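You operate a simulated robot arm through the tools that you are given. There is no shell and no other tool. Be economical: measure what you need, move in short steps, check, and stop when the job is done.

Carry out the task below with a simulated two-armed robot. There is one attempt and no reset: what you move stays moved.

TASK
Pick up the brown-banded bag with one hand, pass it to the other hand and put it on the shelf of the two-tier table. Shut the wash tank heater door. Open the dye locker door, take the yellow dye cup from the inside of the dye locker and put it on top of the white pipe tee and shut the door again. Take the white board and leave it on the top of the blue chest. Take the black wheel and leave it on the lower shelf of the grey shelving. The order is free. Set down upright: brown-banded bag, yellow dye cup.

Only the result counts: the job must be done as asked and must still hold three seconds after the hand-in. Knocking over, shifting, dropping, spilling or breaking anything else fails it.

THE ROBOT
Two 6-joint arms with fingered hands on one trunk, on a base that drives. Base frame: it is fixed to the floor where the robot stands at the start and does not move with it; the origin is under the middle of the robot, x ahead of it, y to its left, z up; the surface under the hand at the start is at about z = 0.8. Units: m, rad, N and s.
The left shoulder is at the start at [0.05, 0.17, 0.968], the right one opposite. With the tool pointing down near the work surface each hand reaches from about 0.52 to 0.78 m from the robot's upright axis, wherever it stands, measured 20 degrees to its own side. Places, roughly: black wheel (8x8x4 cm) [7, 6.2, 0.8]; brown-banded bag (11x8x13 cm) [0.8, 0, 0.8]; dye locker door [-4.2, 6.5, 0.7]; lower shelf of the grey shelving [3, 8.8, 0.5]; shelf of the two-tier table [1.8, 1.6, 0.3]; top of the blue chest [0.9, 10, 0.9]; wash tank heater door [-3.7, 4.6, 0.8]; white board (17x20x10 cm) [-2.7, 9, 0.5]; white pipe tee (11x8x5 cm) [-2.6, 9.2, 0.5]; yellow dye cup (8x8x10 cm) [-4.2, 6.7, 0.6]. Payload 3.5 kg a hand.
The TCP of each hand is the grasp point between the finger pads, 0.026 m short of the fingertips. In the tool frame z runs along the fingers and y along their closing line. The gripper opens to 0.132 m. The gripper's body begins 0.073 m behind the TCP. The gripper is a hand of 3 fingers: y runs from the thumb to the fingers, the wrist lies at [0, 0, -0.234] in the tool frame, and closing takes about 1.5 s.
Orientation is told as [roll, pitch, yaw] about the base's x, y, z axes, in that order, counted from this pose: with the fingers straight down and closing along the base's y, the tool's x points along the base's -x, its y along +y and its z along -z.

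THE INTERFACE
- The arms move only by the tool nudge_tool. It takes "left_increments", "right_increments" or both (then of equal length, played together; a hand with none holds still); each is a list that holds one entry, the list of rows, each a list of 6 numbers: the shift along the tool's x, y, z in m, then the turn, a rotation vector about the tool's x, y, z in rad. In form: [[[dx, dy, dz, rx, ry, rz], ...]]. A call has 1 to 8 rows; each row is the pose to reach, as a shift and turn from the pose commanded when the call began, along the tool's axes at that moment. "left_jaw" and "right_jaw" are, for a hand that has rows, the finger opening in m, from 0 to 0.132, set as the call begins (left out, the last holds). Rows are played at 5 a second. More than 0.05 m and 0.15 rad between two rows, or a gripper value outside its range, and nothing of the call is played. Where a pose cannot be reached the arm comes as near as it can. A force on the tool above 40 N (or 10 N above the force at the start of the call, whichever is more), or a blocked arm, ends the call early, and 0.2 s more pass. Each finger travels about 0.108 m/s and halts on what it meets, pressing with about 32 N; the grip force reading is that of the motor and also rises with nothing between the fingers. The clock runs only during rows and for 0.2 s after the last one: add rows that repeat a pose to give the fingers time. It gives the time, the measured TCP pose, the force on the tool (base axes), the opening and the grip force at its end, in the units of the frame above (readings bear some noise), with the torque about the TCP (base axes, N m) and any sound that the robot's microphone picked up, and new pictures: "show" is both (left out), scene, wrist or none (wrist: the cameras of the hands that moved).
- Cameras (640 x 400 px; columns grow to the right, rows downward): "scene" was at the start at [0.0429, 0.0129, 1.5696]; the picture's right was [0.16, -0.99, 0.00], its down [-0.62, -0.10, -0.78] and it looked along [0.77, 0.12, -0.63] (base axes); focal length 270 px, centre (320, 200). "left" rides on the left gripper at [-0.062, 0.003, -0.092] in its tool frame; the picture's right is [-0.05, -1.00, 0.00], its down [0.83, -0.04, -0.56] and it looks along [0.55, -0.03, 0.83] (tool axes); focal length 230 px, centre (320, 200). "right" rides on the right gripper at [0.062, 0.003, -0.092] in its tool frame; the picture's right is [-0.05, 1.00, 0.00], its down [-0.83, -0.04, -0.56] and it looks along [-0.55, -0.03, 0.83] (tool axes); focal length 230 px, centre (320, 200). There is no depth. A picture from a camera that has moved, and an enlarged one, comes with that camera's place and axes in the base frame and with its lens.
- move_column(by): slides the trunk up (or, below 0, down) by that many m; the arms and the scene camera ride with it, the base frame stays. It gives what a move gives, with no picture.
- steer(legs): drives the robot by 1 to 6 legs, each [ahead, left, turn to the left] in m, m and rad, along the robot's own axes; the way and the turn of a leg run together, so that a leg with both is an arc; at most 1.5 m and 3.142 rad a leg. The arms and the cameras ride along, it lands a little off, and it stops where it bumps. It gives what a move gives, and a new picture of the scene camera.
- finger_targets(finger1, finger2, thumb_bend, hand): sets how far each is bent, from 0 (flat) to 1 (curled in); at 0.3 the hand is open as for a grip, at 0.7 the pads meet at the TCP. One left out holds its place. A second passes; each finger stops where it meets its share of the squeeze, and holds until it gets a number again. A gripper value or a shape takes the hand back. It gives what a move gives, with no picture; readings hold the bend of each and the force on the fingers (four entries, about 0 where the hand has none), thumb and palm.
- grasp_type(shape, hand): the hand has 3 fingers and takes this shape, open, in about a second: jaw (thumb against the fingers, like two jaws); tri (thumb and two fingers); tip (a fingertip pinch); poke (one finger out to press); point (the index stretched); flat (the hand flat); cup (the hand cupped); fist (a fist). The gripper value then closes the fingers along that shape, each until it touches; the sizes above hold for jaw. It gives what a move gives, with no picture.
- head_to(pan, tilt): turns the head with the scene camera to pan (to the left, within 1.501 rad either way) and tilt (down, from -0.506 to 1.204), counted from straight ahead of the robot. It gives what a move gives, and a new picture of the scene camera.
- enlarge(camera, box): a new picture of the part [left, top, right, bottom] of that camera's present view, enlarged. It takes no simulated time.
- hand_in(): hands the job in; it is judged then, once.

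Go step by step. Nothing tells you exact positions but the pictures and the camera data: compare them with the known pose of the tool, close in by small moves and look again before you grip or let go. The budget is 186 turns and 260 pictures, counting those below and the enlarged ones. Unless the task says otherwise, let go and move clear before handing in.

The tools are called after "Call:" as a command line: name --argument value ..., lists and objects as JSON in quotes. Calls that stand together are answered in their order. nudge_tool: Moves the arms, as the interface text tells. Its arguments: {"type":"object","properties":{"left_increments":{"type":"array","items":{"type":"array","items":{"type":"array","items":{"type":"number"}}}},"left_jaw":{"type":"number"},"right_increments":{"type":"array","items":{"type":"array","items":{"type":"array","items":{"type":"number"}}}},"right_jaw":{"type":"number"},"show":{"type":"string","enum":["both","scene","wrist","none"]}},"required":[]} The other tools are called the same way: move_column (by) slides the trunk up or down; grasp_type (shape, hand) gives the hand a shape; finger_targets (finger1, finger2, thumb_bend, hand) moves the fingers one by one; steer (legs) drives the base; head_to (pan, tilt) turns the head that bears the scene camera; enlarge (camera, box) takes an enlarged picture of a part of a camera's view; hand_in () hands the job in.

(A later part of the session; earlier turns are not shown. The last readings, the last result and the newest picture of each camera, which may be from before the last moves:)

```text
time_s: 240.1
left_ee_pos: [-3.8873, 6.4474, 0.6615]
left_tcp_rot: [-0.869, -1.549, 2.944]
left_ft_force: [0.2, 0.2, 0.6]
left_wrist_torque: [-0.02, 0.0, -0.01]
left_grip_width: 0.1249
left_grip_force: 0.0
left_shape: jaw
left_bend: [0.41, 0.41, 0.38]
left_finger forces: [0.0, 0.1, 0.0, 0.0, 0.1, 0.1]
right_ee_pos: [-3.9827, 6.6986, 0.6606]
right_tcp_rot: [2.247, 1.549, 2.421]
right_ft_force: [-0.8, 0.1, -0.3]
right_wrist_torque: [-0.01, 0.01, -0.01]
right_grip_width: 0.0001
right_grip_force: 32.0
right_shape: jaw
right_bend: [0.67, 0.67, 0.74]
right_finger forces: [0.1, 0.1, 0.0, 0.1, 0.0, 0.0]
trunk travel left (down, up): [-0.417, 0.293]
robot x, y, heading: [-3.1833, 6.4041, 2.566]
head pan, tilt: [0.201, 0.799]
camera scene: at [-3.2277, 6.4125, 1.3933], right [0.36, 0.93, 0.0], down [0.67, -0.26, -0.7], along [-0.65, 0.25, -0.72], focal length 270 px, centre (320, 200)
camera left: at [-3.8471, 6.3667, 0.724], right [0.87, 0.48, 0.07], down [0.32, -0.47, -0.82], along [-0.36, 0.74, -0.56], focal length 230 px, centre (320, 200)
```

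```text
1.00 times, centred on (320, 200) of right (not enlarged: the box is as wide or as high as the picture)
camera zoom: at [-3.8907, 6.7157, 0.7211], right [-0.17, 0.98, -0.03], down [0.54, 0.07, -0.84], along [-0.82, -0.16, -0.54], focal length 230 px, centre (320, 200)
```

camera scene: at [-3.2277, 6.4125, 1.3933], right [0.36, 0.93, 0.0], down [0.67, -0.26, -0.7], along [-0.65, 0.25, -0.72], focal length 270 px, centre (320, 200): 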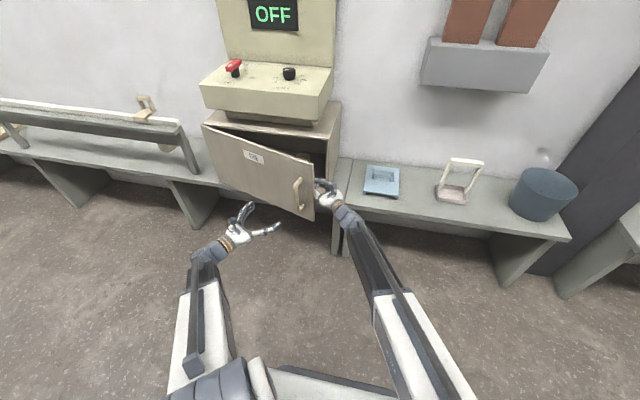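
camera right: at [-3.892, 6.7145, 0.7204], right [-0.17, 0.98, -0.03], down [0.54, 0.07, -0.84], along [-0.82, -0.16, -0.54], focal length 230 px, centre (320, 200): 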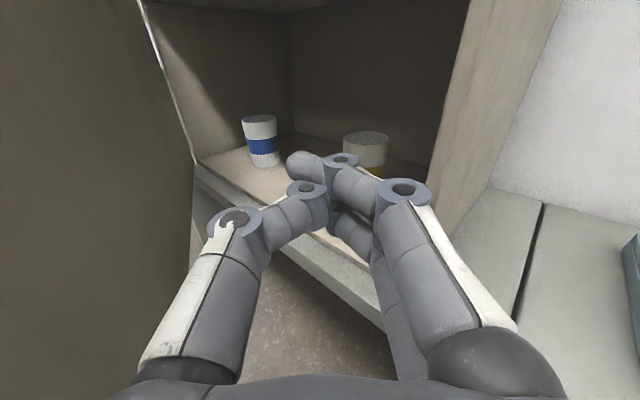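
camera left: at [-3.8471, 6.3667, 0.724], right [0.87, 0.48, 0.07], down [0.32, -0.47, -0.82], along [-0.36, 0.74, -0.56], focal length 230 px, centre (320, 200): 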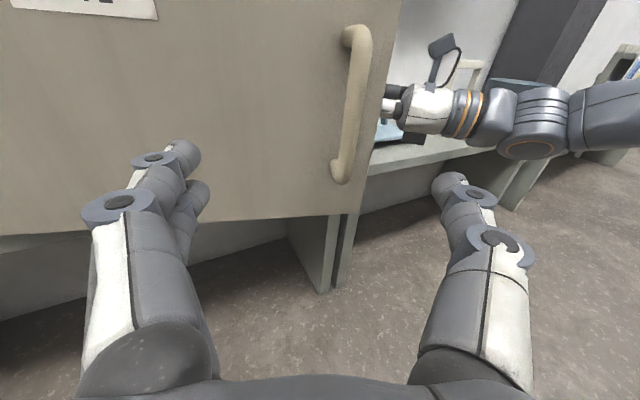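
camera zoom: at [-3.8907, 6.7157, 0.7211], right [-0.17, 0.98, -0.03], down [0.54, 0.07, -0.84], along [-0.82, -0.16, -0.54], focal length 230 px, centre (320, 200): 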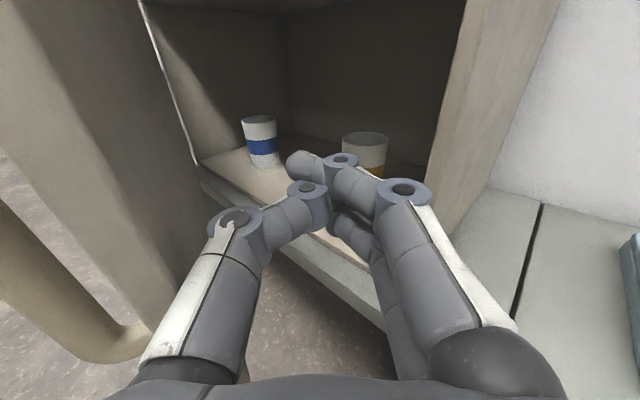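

The door rests on the right hand's side. I turn the right hand more towards the cup and lift the left hand out of the way.

Call:
nudge_tool --right_increments '[[[0, -0.008, 0.008, -0.13, 0, 0], [0, -0.016, 0.016, -0.26, 0, 0], [0, -0.025, 0.025, -0.39, 0, 0], [0, -0.035, 0.035, -0.52, 0, 0], [0, -0.035, 0.035, -0.52, 0, 0], [0, -0.035, 0.035, -0.52, 0, 0]]]' --left_increments '[[[-0.05, 0, 0, 0, 0, 0], [-0.1, 0, 0, 0, 0, 0], [-0.15, 0, 0, 0, 0, 0], [-0.2, 0, 0, 0, 0, 0], [-0.25, 0, 0, 0, 0, 0], [-0.3, 0, 0, 0, 0, 0]]]' --show "scene"

Call:
enlarge --camera "right" --box '[0, 0, 640, 400]'

```text
time_s: 241.5
left_ee_pos: [-3.8943, 6.4471, 0.9614]
left_tcp_rot: [-0.915, -1.549, 2.989]
left_ft_force: [-0.1, 0.8, 0.4]
left_wrist_torque: [0.0, -0.01, 0.02]
left_grip_width: 0.1248
left_grip_force: 0.0
left_shape: jaw
left_bend: [0.41, 0.41, 0.38]
left_finger forces: [0.0, 0.1, 0.0, 0.1, 0.0, 0.1]
right_ee_pos: [-3.9944, 6.6976, 0.6641]
right_tcp_rot: [2.272, 1.554, 2.217]
right_ft_force: [-0.6, -0.1, -0.2]
right_wrist_torque: [-0.01, 0.02, 0.0]
right_grip_width: 0.0002
right_grip_force: 32.0
right_shape: jaw
right_bend: [0.67, 0.67, 0.74]
right_finger forces: [0.0, 0.0, 0.0, 0.1, 0.1, 0.1]
right hand out of reach, approached as far as the arm can: row 2, 3, 4, 5, 6
trunk travel left (down, up): [-0.417, 0.293]
robot x, y, heading: [-3.1828, 6.4059, 2.569]
head pan, tilt: [0.201, 0.799]
camera scene: at [-3.2277, 6.4124, 1.3932], right [0.36, 0.93, 0.0], down [0.67, -0.26, -0.7], along [-0.65, 0.25, -0.72], focal length 270 px, centre (320, 200)
```

scene: 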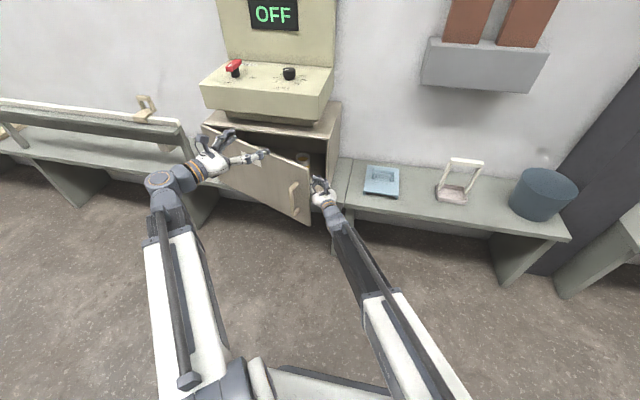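

```text
1.00 times, centred on (320, 200) of right (not enlarged: the box is as wide or as high as the picture)
camera zoom: at [-3.9008, 6.6941, 0.7247], right [0.06, 1.0, -0.04], down [0.54, -0.06, -0.84], along [-0.84, 0.03, -0.55], focal length 230 px, centre (320, 200)
```

zoom: 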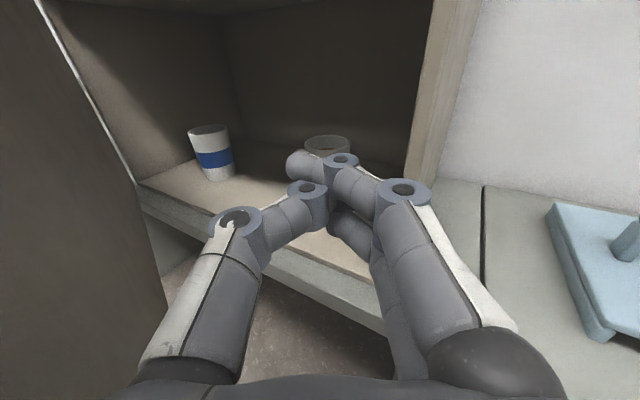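

The cup is straight ahead of the right hand. I advance with the base (8 cm ahead, 7.5 cm left), which also pushes the door further open.

Call:
steer --legs '[[0.05, 0.07, 0]]'

Call:
enlarge --camera "right" --box '[0, 0, 640, 400]'

```text
time_s: 242.6
left_ee_pos: [-3.9747, 6.416, 0.9604]
left_tcp_rot: [-0.885, -1.549, 2.959]
left_ft_force: [0.1, -0.7, 0.8]
left_wrist_torque: [-0.03, 0.02, 0.0]
left_grip_width: 0.1251
left_grip_force: 0.1
left_shape: jaw
left_bend: [0.41, 0.41, 0.38]
left_finger forces: [0.0, 0.1, 0.1, 0.1, 0.0, 0.1]
right_ee_pos: [-4.0749, 6.6659, 0.6642]
right_tcp_rot: [2.283, 1.554, 2.226]
right_ft_force: [-0.1, -0.2, 1.2]
right_wrist_torque: [-0.02, 0.0, 0.01]
right_grip_width: 0.0
right_grip_force: 32.4
right_shape: jaw
right_bend: [0.67, 0.67, 0.74]
right_finger forces: [0.0, 0.0, 0.0, 0.0, 0.1, 0.1]
trunk travel left (down, up): [-0.417, 0.293]
robot x, y, heading: [-3.2604, 6.376, 2.573]
head pan, tilt: [0.201, 0.799]
camera scene: at [-3.3082, 6.3809, 1.3933], right [0.36, 0.93, 0.0], down [0.67, -0.26, -0.7], along [-0.65, 0.25, -0.72], focal length 270 px, centre (320, 200)
```

scene: 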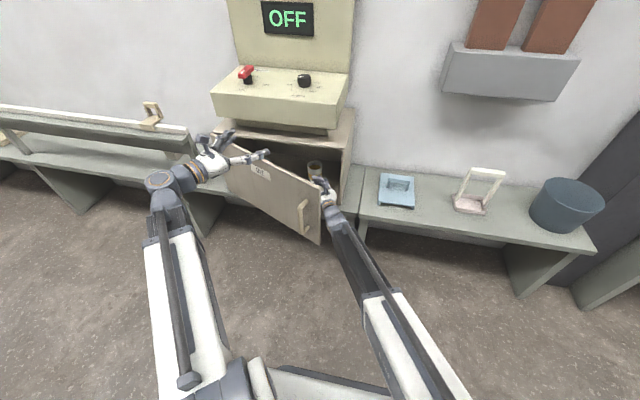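

```text
1.00 times, centred on (320, 200) of right (not enlarged: the box is as wide or as high as the picture)
camera zoom: at [-3.9813, 6.6626, 0.7248], right [0.06, 1.0, -0.04], down [0.54, -0.06, -0.84], along [-0.84, 0.03, -0.54], focal length 230 px, centre (320, 200)
```

zoom: 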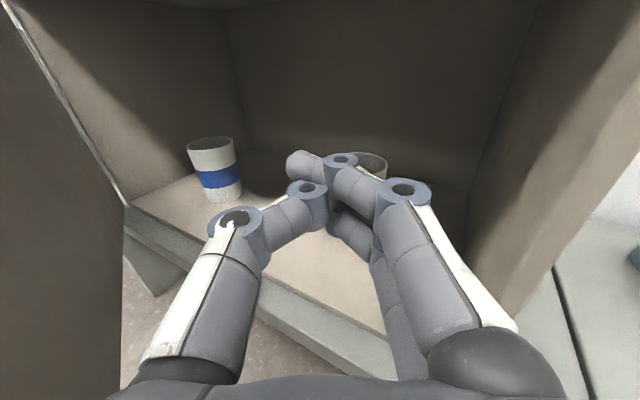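

The door is pushed wider. I rotate the right hand to aim straight at the cup and open the fingers.

Call:
nudge_tool --right_increments '[[[0, 0, 0, -0.13, 0, 0], [0, 0, 0, -0.26, 0, 0], [0, 0, 0, -0.38, 0, 0], [0, 0, 0, -0.38, 0, 0], [0, 0, 0, -0.38, 0, 0], [0, 0, 0, -0.38, 0, 0]]]' --right_jaw 0.118

```text
time_s: 244.0
left_ee_pos: [-3.9744, 6.415, 0.9622]
left_tcp_rot: [-0.89, -1.549, 2.963]
left_ft_force: [1.0, -0.6, 0.9]
left_wrist_torque: [0.0, -0.01, 0.03]
left_grip_width: 0.1249
left_grip_force: 0.1
left_shape: jaw
left_bend: [0.41, 0.41, 0.38]
left_finger forces: [0.1, 0.0, 0.1, 0.1, 0.0, 0.0]
right_ee_pos: [-4.0744, 6.6651, 0.6635]
right_tcp_rot: [2.276, 1.553, 2.219]
right_ft_force: [0.2, 0.2, -0.4]
right_wrist_torque: [0.01, -0.03, -0.02]
right_grip_width: 0.1177
right_grip_force: 0.0
right_shape: jaw
right_bend: [0.49, 0.49, 0.45]
right_finger forces: [0.0, 0.0, 0.1, 0.1, 0.1, 0.0]
right hand out of reach, approached as far as the arm can: row 1, 2, 3, 4, 5, 6
trunk travel left (down, up): [-0.417, 0.293]
robot x, y, heading: [-3.264, 6.3757, 2.566]
head pan, tilt: [0.201, 0.799]
camera scene: at [-3.3083, 6.3808, 1.3933], right [0.36, 0.93, 0.0], down [0.67, -0.26, -0.7], along [-0.65, 0.25, -0.72], focal length 270 px, centre (320, 200)
camera right: at [-3.9814, 6.6625, 0.7247], right [0.06, 1.0, -0.04], down [0.54, -0.06, -0.84], along [-0.84, 0.03, -0.55], focal length 230 px, centre (320, 200)
```

scene: 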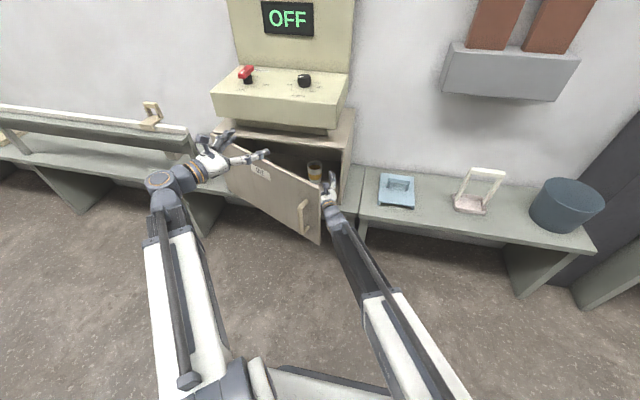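
right: 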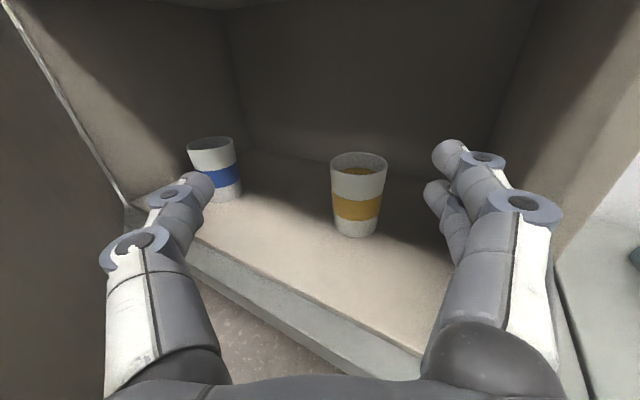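

The hand is open around the line to the cup, but it comes in at too steep an angle for the jamb. I pivot the whole robot around the right hand (turn right 0.28 while sliding left), which squares the approach without moving the fingertips.

Call:
steer --legs '[[-0.055, 0.235, -0.28]]'

Call:
enlarge --camera "right" --box '[0, 0, 640, 400]'

```text
time_s: 245.8
left_ee_pos: [-4.0472, 6.397, 0.9609]
left_tcp_rot: [-0.884, -1.548, 2.678]
left_ft_force: [0.1, 0.4, 0.3]
left_wrist_torque: [0.01, 0.02, 0.0]
left_grip_width: 0.1247
left_grip_force: 0.0
left_shape: jaw
left_bend: [0.41, 0.41, 0.38]
left_finger forces: [0.0, 0.0, 0.0, 0.0, 0.1, 0.0]
right_ee_pos: [-4.0746, 6.6651, 0.664]
right_tcp_rot: [2.277, 1.553, 1.938]
right_ft_force: [0.3, 0.8, 0.0]
right_wrist_torque: [0.03, -0.04, 0.01]
right_grip_width: 0.1175
right_grip_force: 0.0
right_shape: jaw
right_bend: [0.49, 0.49, 0.45]
right_finger forces: [0.0, 0.1, 0.1, 0.0, 0.1, 0.0]
trunk travel left (down, up): [-0.417, 0.293]
robot x, y, heading: [-3.3736, 6.1599, 2.289]
head pan, tilt: [0.201, 0.799]
camera scene: at [-3.4175, 6.1778, 1.3933], right [0.61, 0.79, 0.0], down [0.57, -0.44, -0.7], along [-0.55, 0.42, -0.72], focal length 270 px, centre (320, 200)
```

scene: 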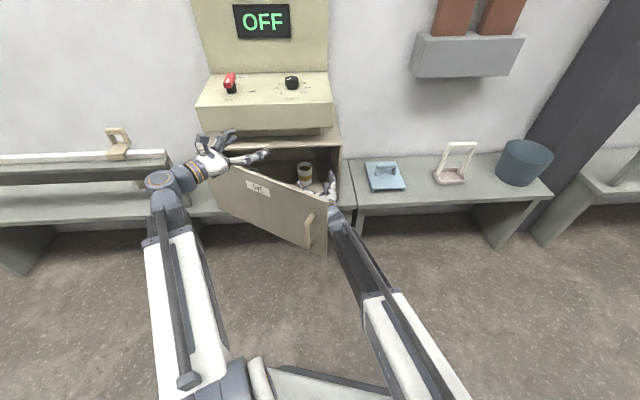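

```text
1.00 times, centred on (320, 200) of right (not enlarged: the box is as wide or as high as the picture)
camera zoom: at [-3.986, 6.6357, 0.7247], right [0.33, 0.94, -0.04], down [0.5, -0.21, -0.84], along [-0.8, 0.26, -0.55], focal length 230 px, centre (320, 200)
```

zoom: 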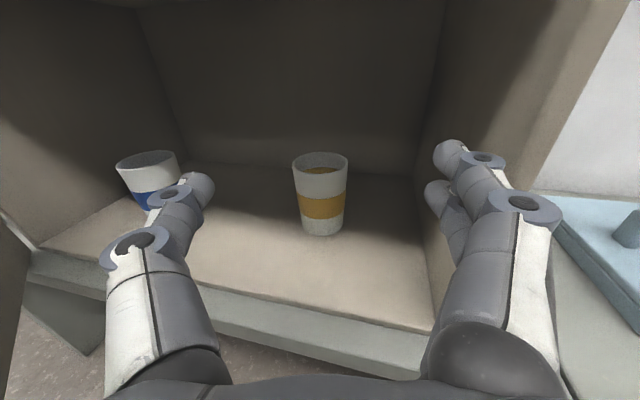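

The cup is now centred between the fingers. I lower the trunk 8.5 cm to reach mid-cup height, raising the left hand so it stays clear.

Call:
nudge_tool --left_increments '[[[-0.04, 0.02, -0.02, 0, 0, 0], [-0.08, 0.04, -0.04, 0, 0, 0], [-0.12, 0.06, -0.06, 0, 0, 0], [-0.15, 0.08, -0.08, 0, 0, 0]]]' --show "none"

Call:
move_column --by -0.085

Call:
enlarge --camera "right" --box '[0, 0, 640, 400]'

```text
time_s: 246.8
left_ee_pos: [-4.1116, 6.3009, 1.1107]
left_tcp_rot: [-0.903, -1.552, 2.696]
left_ft_force: [-0.2, -0.6, -0.1]
left_wrist_torque: [-0.02, -0.01, -0.02]
left_grip_width: 0.1251
left_grip_force: 0.0
left_shape: jaw
left_bend: [0.41, 0.41, 0.38]
left_finger forces: [0.1, 0.0, 0.0, 0.0, 0.0, 0.0]
right_ee_pos: [-4.0747, 6.6666, 0.6645]
right_tcp_rot: [2.272, 1.554, 1.932]
right_ft_force: [0.3, 0.0, -0.4]
right_wrist_torque: [0.04, 0.0, -0.05]
right_grip_width: 0.118
right_grip_force: 0.1
right_shape: jaw
right_bend: [0.49, 0.49, 0.45]
right_finger forces: [0.0, 0.0, 0.0, 0.0, 0.1, 0.0]
trunk travel left (down, up): [-0.417, 0.293]
robot x, y, heading: [-3.3803, 6.1577, 2.288]
head pan, tilt: [0.201, 0.799]
```

```text
time_s: 248.0
left_ee_pos: [-4.1104, 6.3006, 1.0262]
left_tcp_rot: [-0.89, -1.551, 2.686]
left_ft_force: [-0.2, 0.0, -0.1]
left_wrist_torque: [-0.01, 0.03, 0.0]
left_grip_width: 0.125
left_grip_force: 0.1
left_shape: jaw
left_bend: [0.41, 0.41, 0.38]
left_finger forces: [0.0, 0.1, 0.0, 0.1, 0.0, 0.0]
right_ee_pos: [-4.0745, 6.6642, 0.5788]
right_tcp_rot: [2.274, 1.552, 1.936]
right_ft_force: [0.3, 0.1, -0.4]
right_wrist_torque: [0.02, 0.03, 0.0]
right_grip_width: 0.1178
right_grip_force: 0.1
right_shape: jaw
right_bend: [0.49, 0.49, 0.45]
right_finger forces: [0.0, 0.0, 0.1, 0.0, 0.1, 0.0]
trunk travel left (down, up): [-0.332, 0.378]
robot x, y, heading: [-3.3772, 6.159, 2.284]
head pan, tilt: [0.201, 0.799]
```

```text
1.00 times, centred on (320, 200) of right (not enlarged: the box is as wide or as high as the picture)
camera zoom: at [-3.9861, 6.6356, 0.6398], right [0.33, 0.94, -0.04], down [0.5, -0.21, -0.84], along [-0.8, 0.26, -0.55], focal length 230 px, centre (320, 200)
```

zoom: 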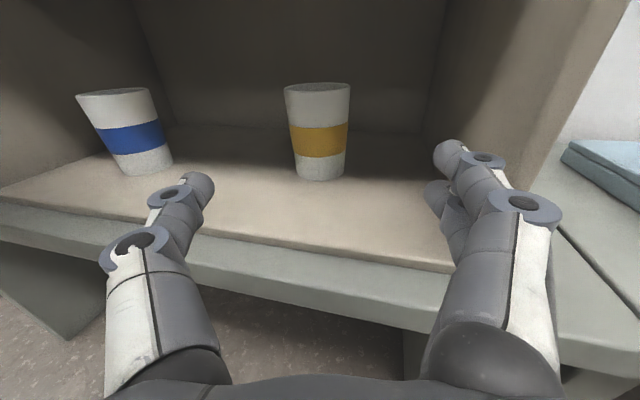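

From the two heights, the cup's axis is 16.8 cm ahead of the TCP and its base is at z 0.515. I advance 15 cm with the base along the fingers' line.

Call:
steer --legs '[[0.065, 0.042, 0], [0.063, 0.04, 0]]'

Call:
enlarge --camera "right" --box '[0, 0, 640, 400]'

```text
time_s: 249.7
left_ee_pos: [-4.2583, 6.3443, 1.0259]
left_tcp_rot: [-0.89, -1.549, 2.683]
left_ft_force: [0.5, 0.5, -0.3]
left_wrist_torque: [0.0, -0.03, 0.0]
left_grip_width: 0.1247
left_grip_force: 0.1
left_shape: jaw
left_bend: [0.41, 0.41, 0.38]
left_finger forces: [0.0, 0.1, 0.0, 0.1, 0.1, 0.1]
right_ee_pos: [-4.2209, 6.7071, 0.5788]
right_tcp_rot: [2.278, 1.553, 1.941]
right_ft_force: [-0.2, -0.5, 0.9]
right_wrist_torque: [-0.01, -0.01, 0.0]
right_grip_width: 0.1179
right_grip_force: 0.0
right_shape: jaw
right_bend: [0.49, 0.49, 0.45]
right_finger forces: [0.0, 0.0, 0.0, 0.1, 0.0, 0.1]
trunk travel left (down, up): [-0.332, 0.378]
robot x, y, heading: [-3.5225, 6.2025, 2.29]
head pan, tilt: [0.201, 0.799]
camera scene: at [-3.5635, 6.2202, 1.3083], right [0.61, 0.79, 0.0], down [0.57, -0.44, -0.7], along [-0.55, 0.42, -0.72], focal length 270 px, centre (320, 200)
```

scene: 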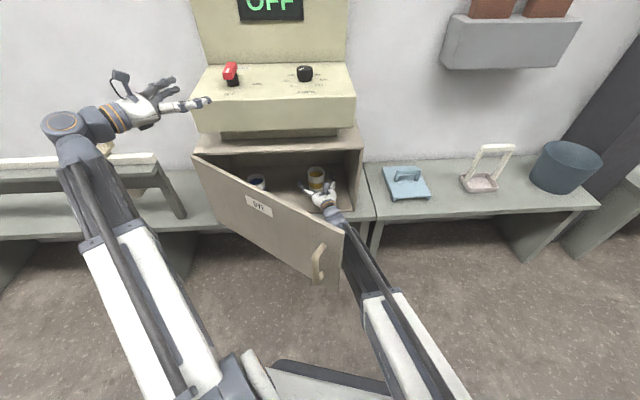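

```text
1.00 times, centred on (320, 200) of right (not enlarged: the box is as wide or as high as the picture)
camera zoom: at [-4.1319, 6.6784, 0.6398], right [0.33, 0.94, -0.04], down [0.5, -0.21, -0.84], along [-0.8, 0.26, -0.54], focal length 230 px, centre (320, 200)
```

zoom: 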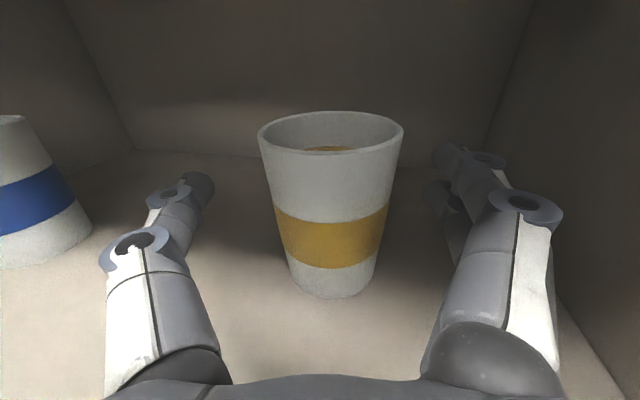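

Nicely centred. One and a half centimetres more, then I close on the cup.

Call:
steer --legs '[[0.014, 0.006, 0]]'

Call:
nudge_tool --right_increments '[[[0, 0, 0, 0, 0, 0], [0, 0, 0, 0, 0, 0], [0, 0, 0, 0, 0, 0], [0, 0, 0, 0, 0, 0], [0, 0, 0, 0, 0, 0], [0, 0, 0, 0, 0, 0]]]' --right_jaw 0.03 --show "wrist"

```text
time_s: 250.4
left_ee_pos: [-4.271, 6.3506, 1.0262]
left_tcp_rot: [-0.895, -1.551, 2.687]
left_ft_force: [-0.1, 0.6, 1.1]
left_wrist_torque: [0.0, -0.04, 0.02]
left_grip_width: 0.125
left_grip_force: 0.0
left_shape: jaw
left_bend: [0.41, 0.41, 0.38]
left_finger forces: [0.0, 0.0, 0.0, 0.0, 0.1, 0.0]
right_ee_pos: [-4.2346, 6.7141, 0.579]
right_tcp_rot: [2.269, 1.555, 1.932]
right_ft_force: [0.3, 0.2, 0.9]
right_wrist_torque: [0.0, -0.04, 0.01]
right_grip_width: 0.1178
right_grip_force: 0.0
right_shape: jaw
right_bend: [0.49, 0.49, 0.45]
right_finger forces: [0.1, 0.1, 0.0, 0.0, 0.0, 0.1]
trunk travel left (down, up): [-0.332, 0.378]
robot x, y, heading: [-3.5349, 6.2091, 2.29]
head pan, tilt: [0.201, 0.799]
camera scene: at [-3.5773, 6.2269, 1.3083], right [0.61, 0.79, 0.0], down [0.57, -0.44, -0.7], along [-0.55, 0.42, -0.72], focal length 270 px, centre (320, 200)
```

scene: 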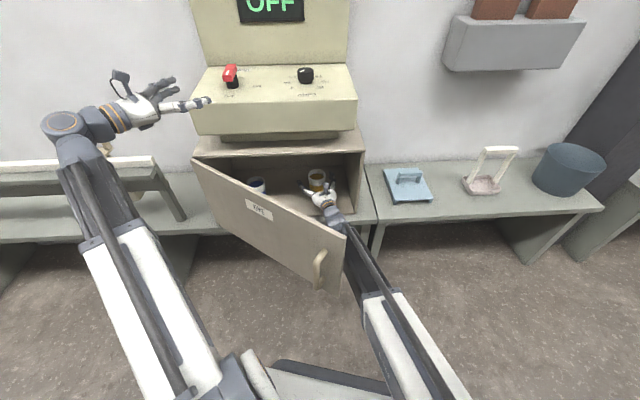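

```text
time_s: 251.8
left_ee_pos: [-4.2715, 6.351, 1.0258]
left_tcp_rot: [-0.898, -1.55, 2.688]
left_ft_force: [0.2, 0.0, 0.6]
left_wrist_torque: [0.05, 0.0, -0.01]
left_grip_width: 0.1249
left_grip_force: 0.1
left_shape: jaw
left_bend: [0.41, 0.41, 0.38]
left_finger forces: [0.0, 0.1, 0.0, 0.0, 0.0, 0.0]
right_ee_pos: [-4.2353, 6.7145, 0.5792]
right_tcp_rot: [2.256, 1.553, 1.917]
right_ft_force: [-0.8, -0.8, -0.5]
right_wrist_torque: [0.0, -0.01, 0.01]
right_grip_width: 0.055
right_grip_force: 32.0
right_shape: jaw
right_bend: [0.73, 0.73, 0.72]
right_finger forces: [15.0, 14.9, 0.0, 0.1, 28.5, 0.1]
trunk travel left (down, up): [-0.332, 0.378]
robot x, y, heading: [-3.5376, 6.207, 2.287]
head pan, tilt: [0.201, 0.799]
camera right: at [-4.1458, 6.6851, 0.6396], right [0.33, 0.94, -0.04], down [0.5, -0.21, -0.84], along [-0.8, 0.26, -0.55], focal length 230 px, centre (320, 200)
```

right: 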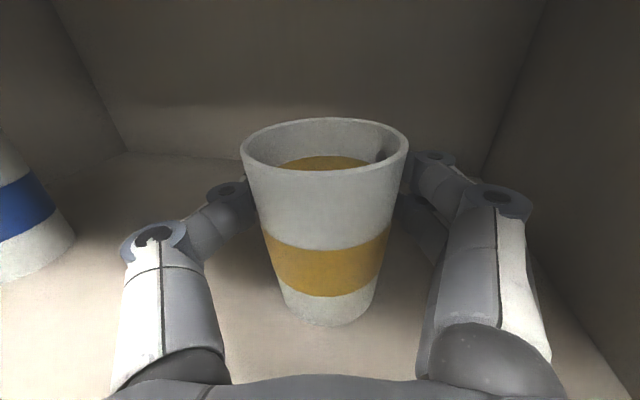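

The cup is held firmly. I lift it 3 cm and back straight out.

Call:
move_column --by 0.03

Call:
steer --legs '[[-0.13, -0.078, 0]]'

Call:
enlarge --camera "right" --box '[0, 0, 640, 400]'

```text
time_s: 252.6
left_ee_pos: [-4.2722, 6.3519, 1.056]
left_tcp_rot: [-0.893, -1.549, 2.685]
left_ft_force: [0.5, -0.2, 0.5]
left_wrist_torque: [-0.01, -0.01, 0.03]
left_grip_width: 0.1248
left_grip_force: 0.1
left_shape: jaw
left_bend: [0.41, 0.41, 0.38]
left_finger forces: [0.0, 0.0, 0.0, 0.0, 0.1, 0.1]
right_ee_pos: [-4.2343, 6.7144, 0.6093]
right_tcp_rot: [2.234, 1.552, 1.893]
right_ft_force: [-0.5, 0.0, -3.4]
right_wrist_torque: [-0.02, -0.03, -0.04]
right_grip_width: 0.0549
right_grip_force: 31.9
right_shape: jaw
right_bend: [0.73, 0.73, 0.72]
right_finger forces: [15.3, 15.6, 0.0, 0.1, 28.2, 0.0]
trunk travel left (down, up): [-0.362, 0.348]
robot x, y, heading: [-3.5378, 6.2079, 2.287]
head pan, tilt: [0.201, 0.799]
```

```text
time_s: 254.0
left_ee_pos: [-4.1275, 6.3041, 1.0553]
left_tcp_rot: [-0.897, -1.55, 2.689]
left_ft_force: [-0.4, 0.1, 0.4]
left_wrist_torque: [0.03, 0.01, -0.05]
left_grip_width: 0.125
left_grip_force: 0.2
left_shape: jaw
left_bend: [0.41, 0.41, 0.38]
left_finger forces: [0.0, 0.0, 0.0, 0.0, 0.1, 0.0]
right_ee_pos: [-4.0899, 6.6684, 0.6086]
right_tcp_rot: [2.24, 1.555, 1.905]
right_ft_force: [-0.5, 0.0, -3.7]
right_wrist_torque: [0.01, -0.01, 0.03]
right_grip_width: 0.0546
right_grip_force: 32.0
right_shape: jaw
right_bend: [0.73, 0.73, 0.72]
right_finger forces: [15.3, 15.7, 0.0, 0.0, 28.3, 0.0]
trunk travel left (down, up): [-0.362, 0.348]
robot x, y, heading: [-3.3923, 6.1599, 2.289]
head pan, tilt: [0.201, 0.799]
camera scene: at [-3.434, 6.1798, 1.3383], right [0.61, 0.79, 0.0], down [0.57, -0.44, -0.7], along [-0.55, 0.42, -0.72], focal length 270 px, centre (320, 200)
```

scene: 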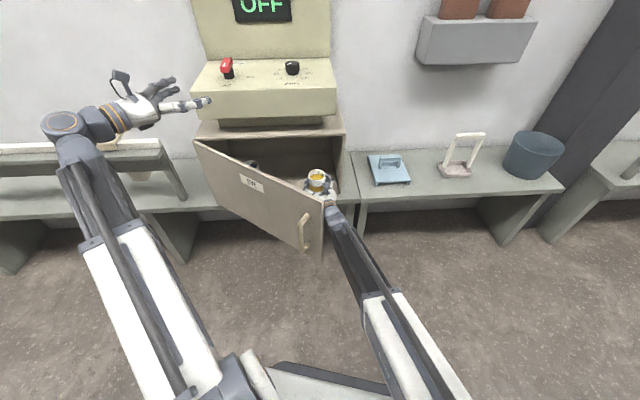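

```text
1.00 times, centred on (320, 200) of right (not enlarged: the box is as wide or as high as the picture)
camera zoom: at [-4.0016, 6.6384, 0.6693], right [0.33, 0.94, -0.04], down [0.5, -0.21, -0.84], along [-0.8, 0.26, -0.55], focal length 230 px, centre (320, 200)
```

zoom: 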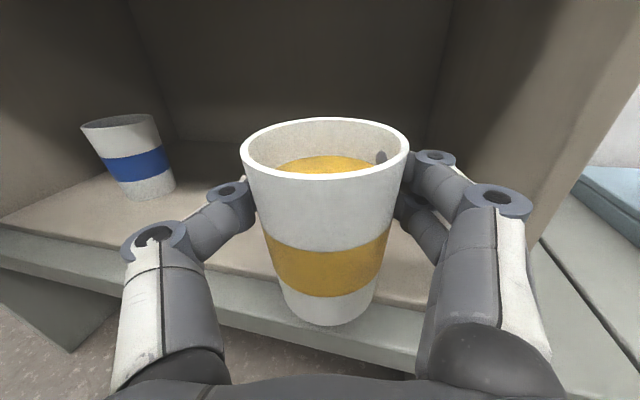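

Coming out cleanly. I back a bit more, then swing off to the north-east, away from the closing door.

Call:
steer --legs '[[-0.09, -0.055, 0], [-0.12, -0.2, 0]]'

Call:
enlarge --camera "right" --box '[0, 0, 640, 400]'

```text
time_s: 256.5
left_ee_pos: [-3.8125, 6.3128, 1.0545]
left_tcp_rot: [-0.904, -1.549, 2.695]
left_ft_force: [0.4, -0.6, -0.6]
left_wrist_torque: [0.0, 0.0, 0.02]
left_grip_width: 0.1249
left_grip_force: 0.0
left_shape: jaw
left_bend: [0.41, 0.41, 0.38]
left_finger forces: [0.0, 0.0, 0.1, 0.0, 0.0, 0.0]
right_ee_pos: [-3.776, 6.6774, 0.6084]
right_tcp_rot: [2.233, 1.554, 1.892]
right_ft_force: [-1.3, -0.8, -3.7]
right_wrist_torque: [0.02, 0.03, -0.06]
right_grip_width: 0.0548
right_grip_force: 31.9
right_shape: jaw
right_bend: [0.73, 0.73, 0.72]
right_finger forces: [15.4, 15.6, 0.0, 0.1, 28.4, 0.0]
trunk travel left (down, up): [-0.362, 0.348]
robot x, y, heading: [-3.0761, 6.1722, 2.285]
head pan, tilt: [0.201, 0.799]
camera scene: at [-3.1191, 6.1893, 1.3384], right [0.61, 0.79, 0.0], down [0.57, -0.44, -0.7], along [-0.55, 0.42, -0.72], focal length 270 px, centre (320, 200)
```

scene: 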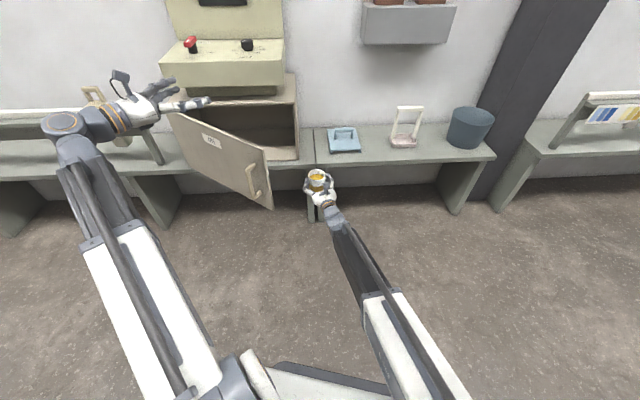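

```text
1.00 times, centred on (320, 200) of right (not enlarged: the box is as wide or as high as the picture)
camera zoom: at [-3.687, 6.6475, 0.6694], right [0.33, 0.94, -0.04], down [0.5, -0.21, -0.84], along [-0.8, 0.26, -0.55], focal length 230 px, centre (320, 200)
```

zoom: 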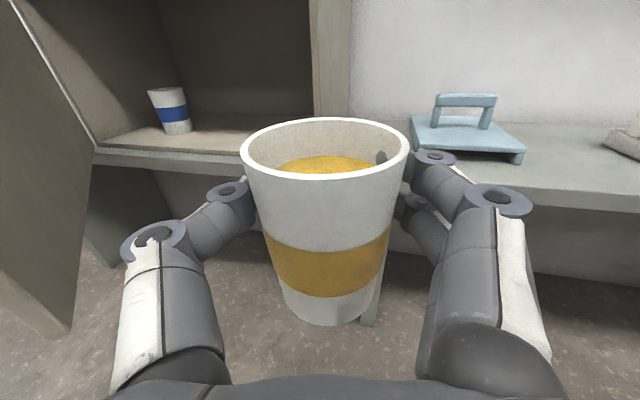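

The door stays open on its own at this angle. I'll shut it now with the left hand: close the left fist, bring it down to handle height on the door's outer side, and raise the cup a little to stay clear.

Call:
nudge_tool --left_increments '[[[0.05, 0, 0, 0, 0, 0], [0.1, 0, 0, 0, 0, 0], [0.15, 0, 0, 0, 0, 0], [0.2, 0, 0, 0, 0, 0], [0.25, 0, 0, 0, 0, 0], [0.3, 0, 0, 0, 0, 0], [0.35, 0, 0, 0, 0, 0], [0.38, 0, 0, 0, 0, 0]]]' --left_jaw 0.0 --right_increments '[[[0.015, 0, 0, 0, 0, 0], [0.03, 0, 0, 0, 0, 0], [0.05, 0, 0, 0, 0, 0], [0.07, 0, 0, 0, 0, 0], [0.09, 0, 0, 0, 0, 0], [0.11, 0, 0, 0, 0, 0], [0.13, 0, 0, 0, 0, 0], [0.14, 0, 0, 0, 0, 0]]]' --show "scene"

Call:
enlarge --camera "left" --box '[0, 0, 640, 400]'

```text
time_s: 258.3
left_ee_pos: [-3.8063, 6.3105, 0.6766]
left_tcp_rot: [-0.88, -1.55, 2.672]
left_ft_force: [0.8, 0.2, 0.0]
left_wrist_torque: [0.02, 0.0, 0.02]
left_grip_width: 0.0
left_grip_force: 32.4
left_shape: jaw
left_bend: [0.67, 0.67, 0.74]
left_finger forces: [0.1, 0.1, 0.0, 0.0, 0.0, 0.0]
right_ee_pos: [-3.7745, 6.6753, 0.7492]
right_tcp_rot: [2.209, 1.552, 1.874]
right_ft_force: [1.0, -0.9, -4.6]
right_wrist_torque: [0.01, 0.01, 0.01]
right_grip_width: 0.0548
right_grip_force: 32.1
right_shape: jaw
right_bend: [0.73, 0.73, 0.72]
right_finger forces: [15.4, 15.6, 0.0, 0.0, 28.5, 0.0]
trunk travel left (down, up): [-0.362, 0.348]
robot x, y, heading: [-3.0787, 6.1698, 2.282]
head pan, tilt: [0.201, 0.799]
camera scene: at [-3.1187, 6.1893, 1.3383], right [0.61, 0.79, 0.0], down [0.57, -0.44, -0.7], along [-0.55, 0.42, -0.72], focal length 270 px, centre (320, 200)
```

scene: 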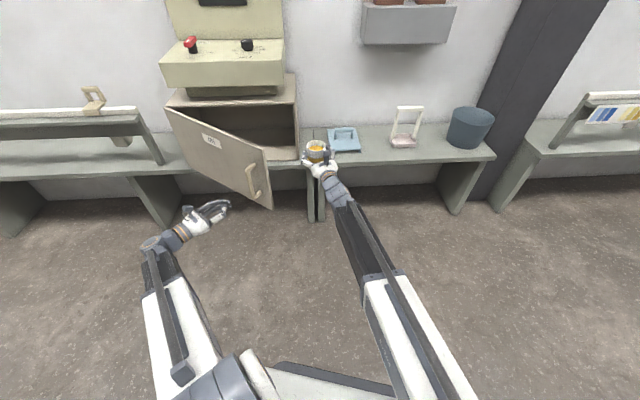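

```text
1.00 times, centred on (320, 200) of left (not enlarged: the box is as wide or as high as the picture)
camera zoom: at [-3.7898, 6.2212, 0.738], right [0.97, 0.22, 0.07], down [0.18, -0.54, -0.82], along [-0.14, 0.81, -0.56], focal length 230 px, centre (320, 200)
```

zoom: 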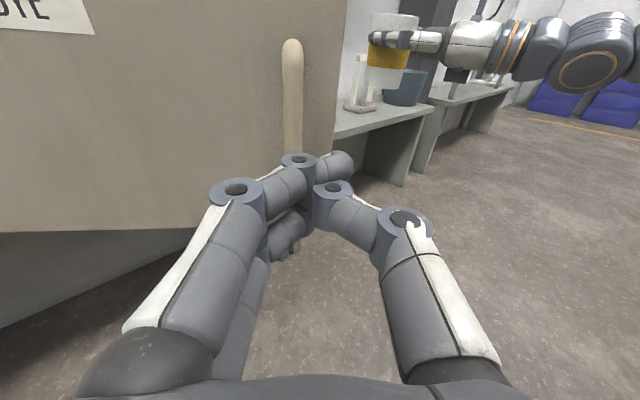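

The fist points at the door almost along its closing direction. I start pushing by driving ahead 15 cm.

Call:
steer --legs '[[0.15, 0, 0]]'

```text
time_s: 259.6
left_ee_pos: [-3.9036, 6.4236, 0.6751]
left_tcp_rot: [-0.898, -1.55, 2.692]
left_ft_force: [0.4, -0.8, 0.0]
left_wrist_torque: [-0.04, 0.0, -0.01]
left_grip_width: 0.0
left_grip_force: 31.6
left_shape: jaw
left_bend: [0.67, 0.67, 0.74]
left_finger forces: [0.0, 0.0, 0.0, 0.1, 0.0, 0.1]
right_ee_pos: [-3.8728, 6.7882, 0.7491]
right_tcp_rot: [2.238, 1.552, 1.902]
right_ft_force: [-0.3, -0.3, -3.9]
right_wrist_torque: [-0.03, 0.02, -0.01]
right_grip_width: 0.0548
right_grip_force: 31.9
right_shape: jaw
right_bend: [0.73, 0.73, 0.72]
right_finger forces: [15.3, 15.6, 0.0, 0.0, 28.4, 0.1]
trunk travel left (down, up): [-0.362, 0.348]
robot x, y, heading: [-3.1788, 6.2827, 2.287]
head pan, tilt: [0.201, 0.799]
camera scene: at [-3.2175, 6.3027, 1.3383], right [0.61, 0.79, 0.0], down [0.57, -0.44, -0.7], along [-0.55, 0.42, -0.72], focal length 270 px, centre (320, 200)
```

scene: 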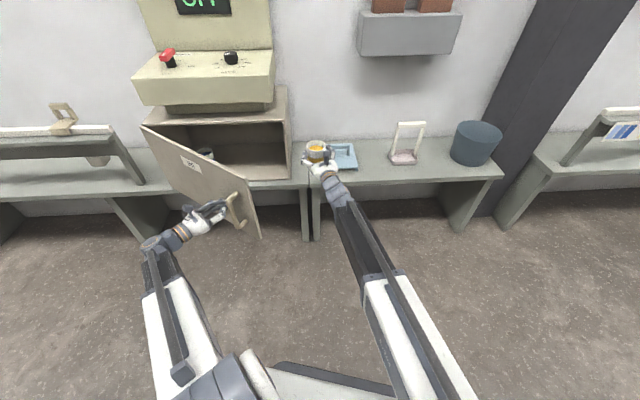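

Contact is light. I continue the push with the arm, curving inwards as the door closes.

Call:
nudge_tool --left_increments '[[[0, 0.008, 0.04, 0, 0, 0], [0, 0.02, 0.08, 0, 0, 0], [0, 0.035, 0.12, 0, 0, 0], [0, 0.055, 0.155, 0, 0, 0], [0, 0.08, 0.19, 0, 0, 0], [0, 0.105, 0.225, 0, 0, 0], [0, 0.131, 0.26, 0, 0, 0]]]'

```text
time_s: 261.2
left_ee_pos: [-4.0327, 6.6272, 0.6861]
left_tcp_rot: [-0.877, -1.55, 2.671]
left_ft_force: [0.0, -0.1, -1.0]
left_wrist_torque: [0.0, -0.04, -0.01]
left_grip_width: 0.0
left_grip_force: 32.6
left_shape: jaw
left_bend: [0.67, 0.67, 0.74]
left_finger forces: [0.0, 0.0, 0.0, 0.0, 0.0, 0.0]
left hand out of reach, approached as far as the arm can: row 6, 7
right_ee_pos: [-3.8741, 6.7882, 0.7483]
right_tcp_rot: [2.225, 1.553, 1.886]
right_ft_force: [-0.3, -0.3, -3.6]
right_wrist_torque: [-0.01, -0.01, -0.02]
right_grip_width: 0.0549
right_grip_force: 31.9
right_shape: jaw
right_bend: [0.73, 0.73, 0.72]
right_finger forces: [15.3, 15.7, 0.1, 0.0, 28.3, 0.0]
trunk travel left (down, up): [-0.362, 0.348]
robot x, y, heading: [-3.1774, 6.2834, 2.288]
head pan, tilt: [0.201, 0.799]
camera scene: at [-3.2176, 6.3028, 1.3383], right [0.61, 0.79, 0.0], down [0.57, -0.44, -0.7], along [-0.55, 0.42, -0.72], focal length 270 px, centre (320, 200)
camera left: at [-4.0177, 6.5398, 0.7487], right [0.97, 0.22, 0.07], down [0.18, -0.54, -0.82], along [-0.15, 0.81, -0.57], focal length 230 px, centre (320, 200)
```

scene: 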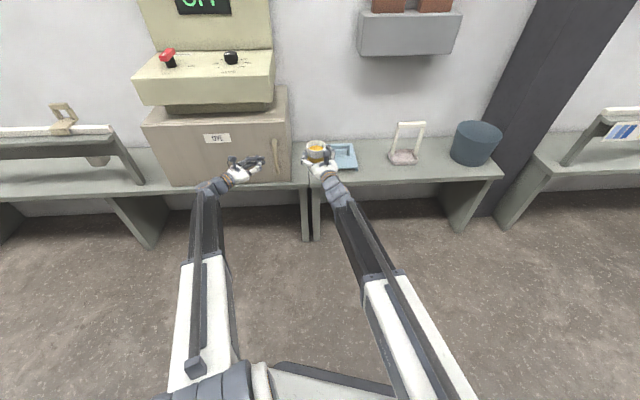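
left: 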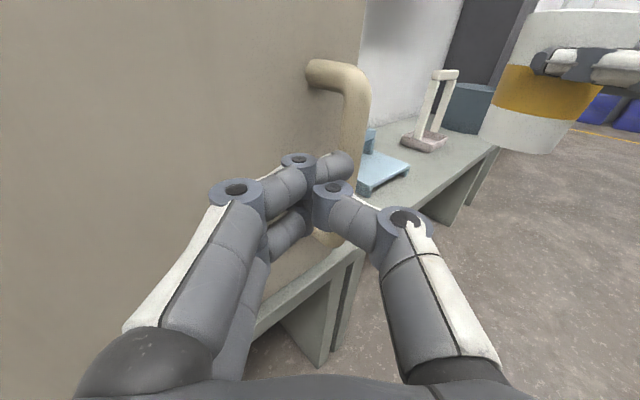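

The door looks shut (it swung home itself below a certain angle). I check in close-up.

Call:
enlarge --camera "scene" --box '[130, 80, 310, 200]'

```text
3.33 times, centred on (220, 140) of scene
camera zoom: at [-3.2176, 6.3028, 1.3383], right [0.61, 0.79, 0.0], down [0.57, -0.44, -0.7], along [-0.55, 0.42, -0.72], focal length 900 px, centre (653, 400)
```

zoom: 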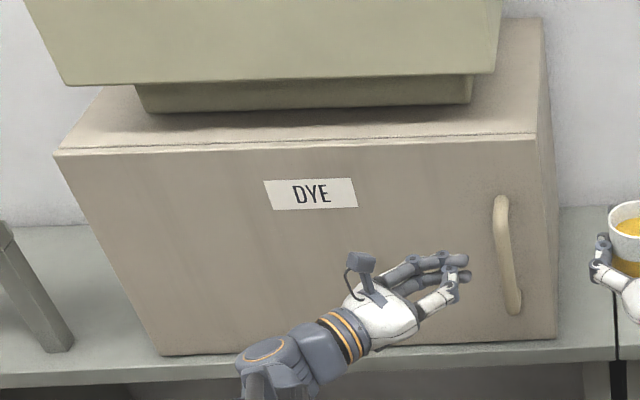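

The locker is shut. I back off, turn north and look ahead towards the pipe tee and the board.

Call:
steer --legs '[[-0.15, 0, 0], [0, 0, -1.285], [0, 0.2, 0]]'

Call:
head_to --pan 0.25 --tilt 0.4

```text
time_s: 262.9
left_ee_pos: [-3.9335, 6.5165, 0.6855]
left_tcp_rot: [-0.844, -1.55, 2.638]
left_ft_force: [-0.7, 0.6, 0.2]
left_wrist_torque: [-0.01, -0.03, 0.02]
left_grip_width: 0.0
left_grip_force: 32.2
left_shape: jaw
left_bend: [0.67, 0.67, 0.74]
left_finger forces: [0.0, 0.0, 0.0, 0.0, 0.1, 0.1]
right_ee_pos: [-3.7738, 6.6775, 0.747]
right_tcp_rot: [2.058, 1.555, 1.715]
right_ft_force: [0.4, -0.3, -2.8]
right_wrist_torque: [-0.01, -0.03, 0.0]
right_grip_width: 0.0546
right_grip_force: 32.0
right_shape: jaw
right_bend: [0.73, 0.73, 0.72]
right_finger forces: [15.4, 15.8, 0.0, 0.1, 28.4, 0.0]
trunk travel left (down, up): [-0.362, 0.348]
robot x, y, heading: [-3.0789, 6.1708, 2.284]
head pan, tilt: [0.201, 0.799]
stopped in leg 2: the robot was blocked; the commanded pose is now the measured one
camera scene: at [-3.1189, 6.1896, 1.3383], right [0.61, 0.79, 0.0], down [0.57, -0.44, -0.7], along [-0.55, 0.42, -0.72], focal length 270 px, centre (320, 200)
```

scene: 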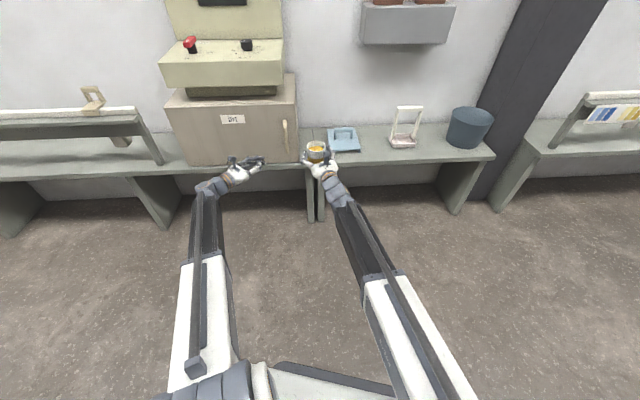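

```text
time_s: 263.8
left_ee_pos: [-3.9332, 6.515, 0.6859]
left_tcp_rot: [-0.857, -1.55, 2.65]
left_ft_force: [0.1, -0.2, 0.1]
left_wrist_torque: [0.01, -0.02, 0.01]
left_grip_width: 0.0001
left_grip_force: 31.7
left_shape: jaw
left_bend: [0.67, 0.67, 0.74]
left_finger forces: [0.1, 0.0, 0.0, 0.0, 0.1, 0.1]
right_ee_pos: [-3.7737, 6.6773, 0.7488]
right_tcp_rot: [2.155, 1.553, 1.813]
right_ft_force: [-0.4, -0.5, -3.9]
right_wrist_torque: [-0.01, 0.0, 0.04]
right_grip_width: 0.0548
right_grip_force: 32.5
right_shape: jaw
right_bend: [0.73, 0.73, 0.72]
right_finger forces: [15.4, 15.8, 0.0, 0.1, 28.4, 0.1]
trunk travel left (down, up): [-0.362, 0.348]
robot x, y, heading: [-3.076, 6.1684, 2.285]
head pan, tilt: [0.25, 0.4]
camera scene: at [-3.1311, 6.1932, 1.3733], right [0.57, 0.82, 0.0], down [0.32, -0.22, -0.92], along [-0.76, 0.53, -0.39], focal length 270 px, centre (320, 200)
```

scene: 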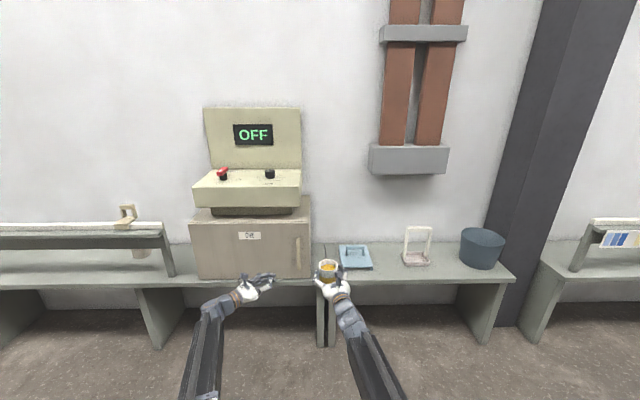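

The turn was blocked at the rear (too close to the tank-side kerb). I raise the trunk so the hands clear everything on the bench, move forward again and turn there.

Call:
move_column --by 0.22

Call:
steer --legs '[[0.17, 0, 0], [0, 0, -1.285]]'

```text
time_s: 266.1
left_ee_pos: [-3.9343, 6.5164, 0.9061]
left_tcp_rot: [-0.859, -1.55, 2.65]
left_ft_force: [-0.8, -0.2, 0.6]
left_wrist_torque: [-0.02, 0.0, 0.01]
left_grip_width: 0.0
left_grip_force: 31.8
left_shape: jaw
left_bend: [0.67, 0.67, 0.74]
left_finger forces: [0.0, 0.1, 0.0, 0.0, 0.0, 0.0]
right_ee_pos: [-3.7744, 6.6763, 0.9684]
right_tcp_rot: [2.147, 1.556, 1.806]
right_ft_force: [-0.3, -0.4, -3.7]
right_wrist_torque: [-0.01, -0.04, 0.0]
right_grip_width: 0.0547
right_grip_force: 31.6
right_shape: jaw
right_bend: [0.73, 0.73, 0.72]
right_finger forces: [15.4, 15.8, 0.0, 0.0, 28.3, 0.1]
trunk travel left (down, up): [-0.582, 0.128]
robot x, y, heading: [-3.0772, 6.1681, 2.285]
head pan, tilt: [0.25, 0.4]
```

```text
time_s: 270.8
left_ee_pos: [-3.107, 7.2174, 0.906]
left_tcp_rot: [-0.858, -1.551, 1.375]
left_ft_force: [0.2, -0.7, 0.2]
left_wrist_torque: [0.05, 0.0, 0.01]
left_grip_width: 0.0
left_grip_force: 31.7
left_shape: jaw
left_bend: [0.67, 0.67, 0.74]
left_finger forces: [0.1, 0.1, 0.1, 0.1, 0.0, 0.1]
right_ee_pos: [-2.9078, 7.1124, 0.9678]
right_tcp_rot: [2.157, 1.554, 0.539]
right_ft_force: [-0.5, -0.7, -4.0]
right_wrist_torque: [-0.01, 0.03, -0.02]
right_grip_width: 0.0545
right_grip_force: 32.2
right_shape: jaw
right_bend: [0.73, 0.73, 0.72]
right_finger forces: [15.1, 15.6, 0.1, 0.0, 27.9, 0.1]
trunk travel left (down, up): [-0.582, 0.128]
robot x, y, heading: [-3.188, 6.2988, 1.009]
head pan, tilt: [0.25, 0.4]
camera scene: at [-3.1846, 6.3534, 1.5934], right [0.95, -0.31, 0.0], down [-0.12, -0.37, -0.92], along [0.28, 0.88, -0.39], focal length 270 px, centre (320, 200)
```

scene: 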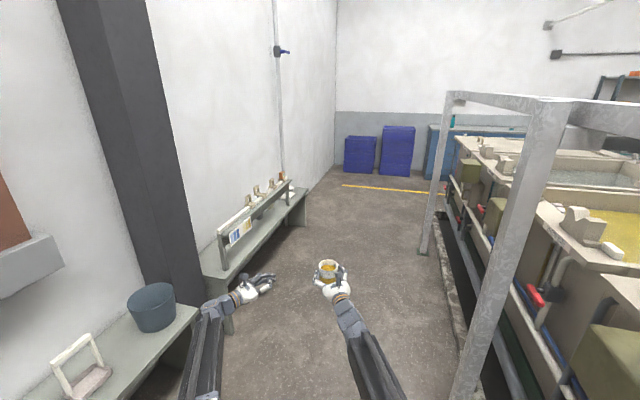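

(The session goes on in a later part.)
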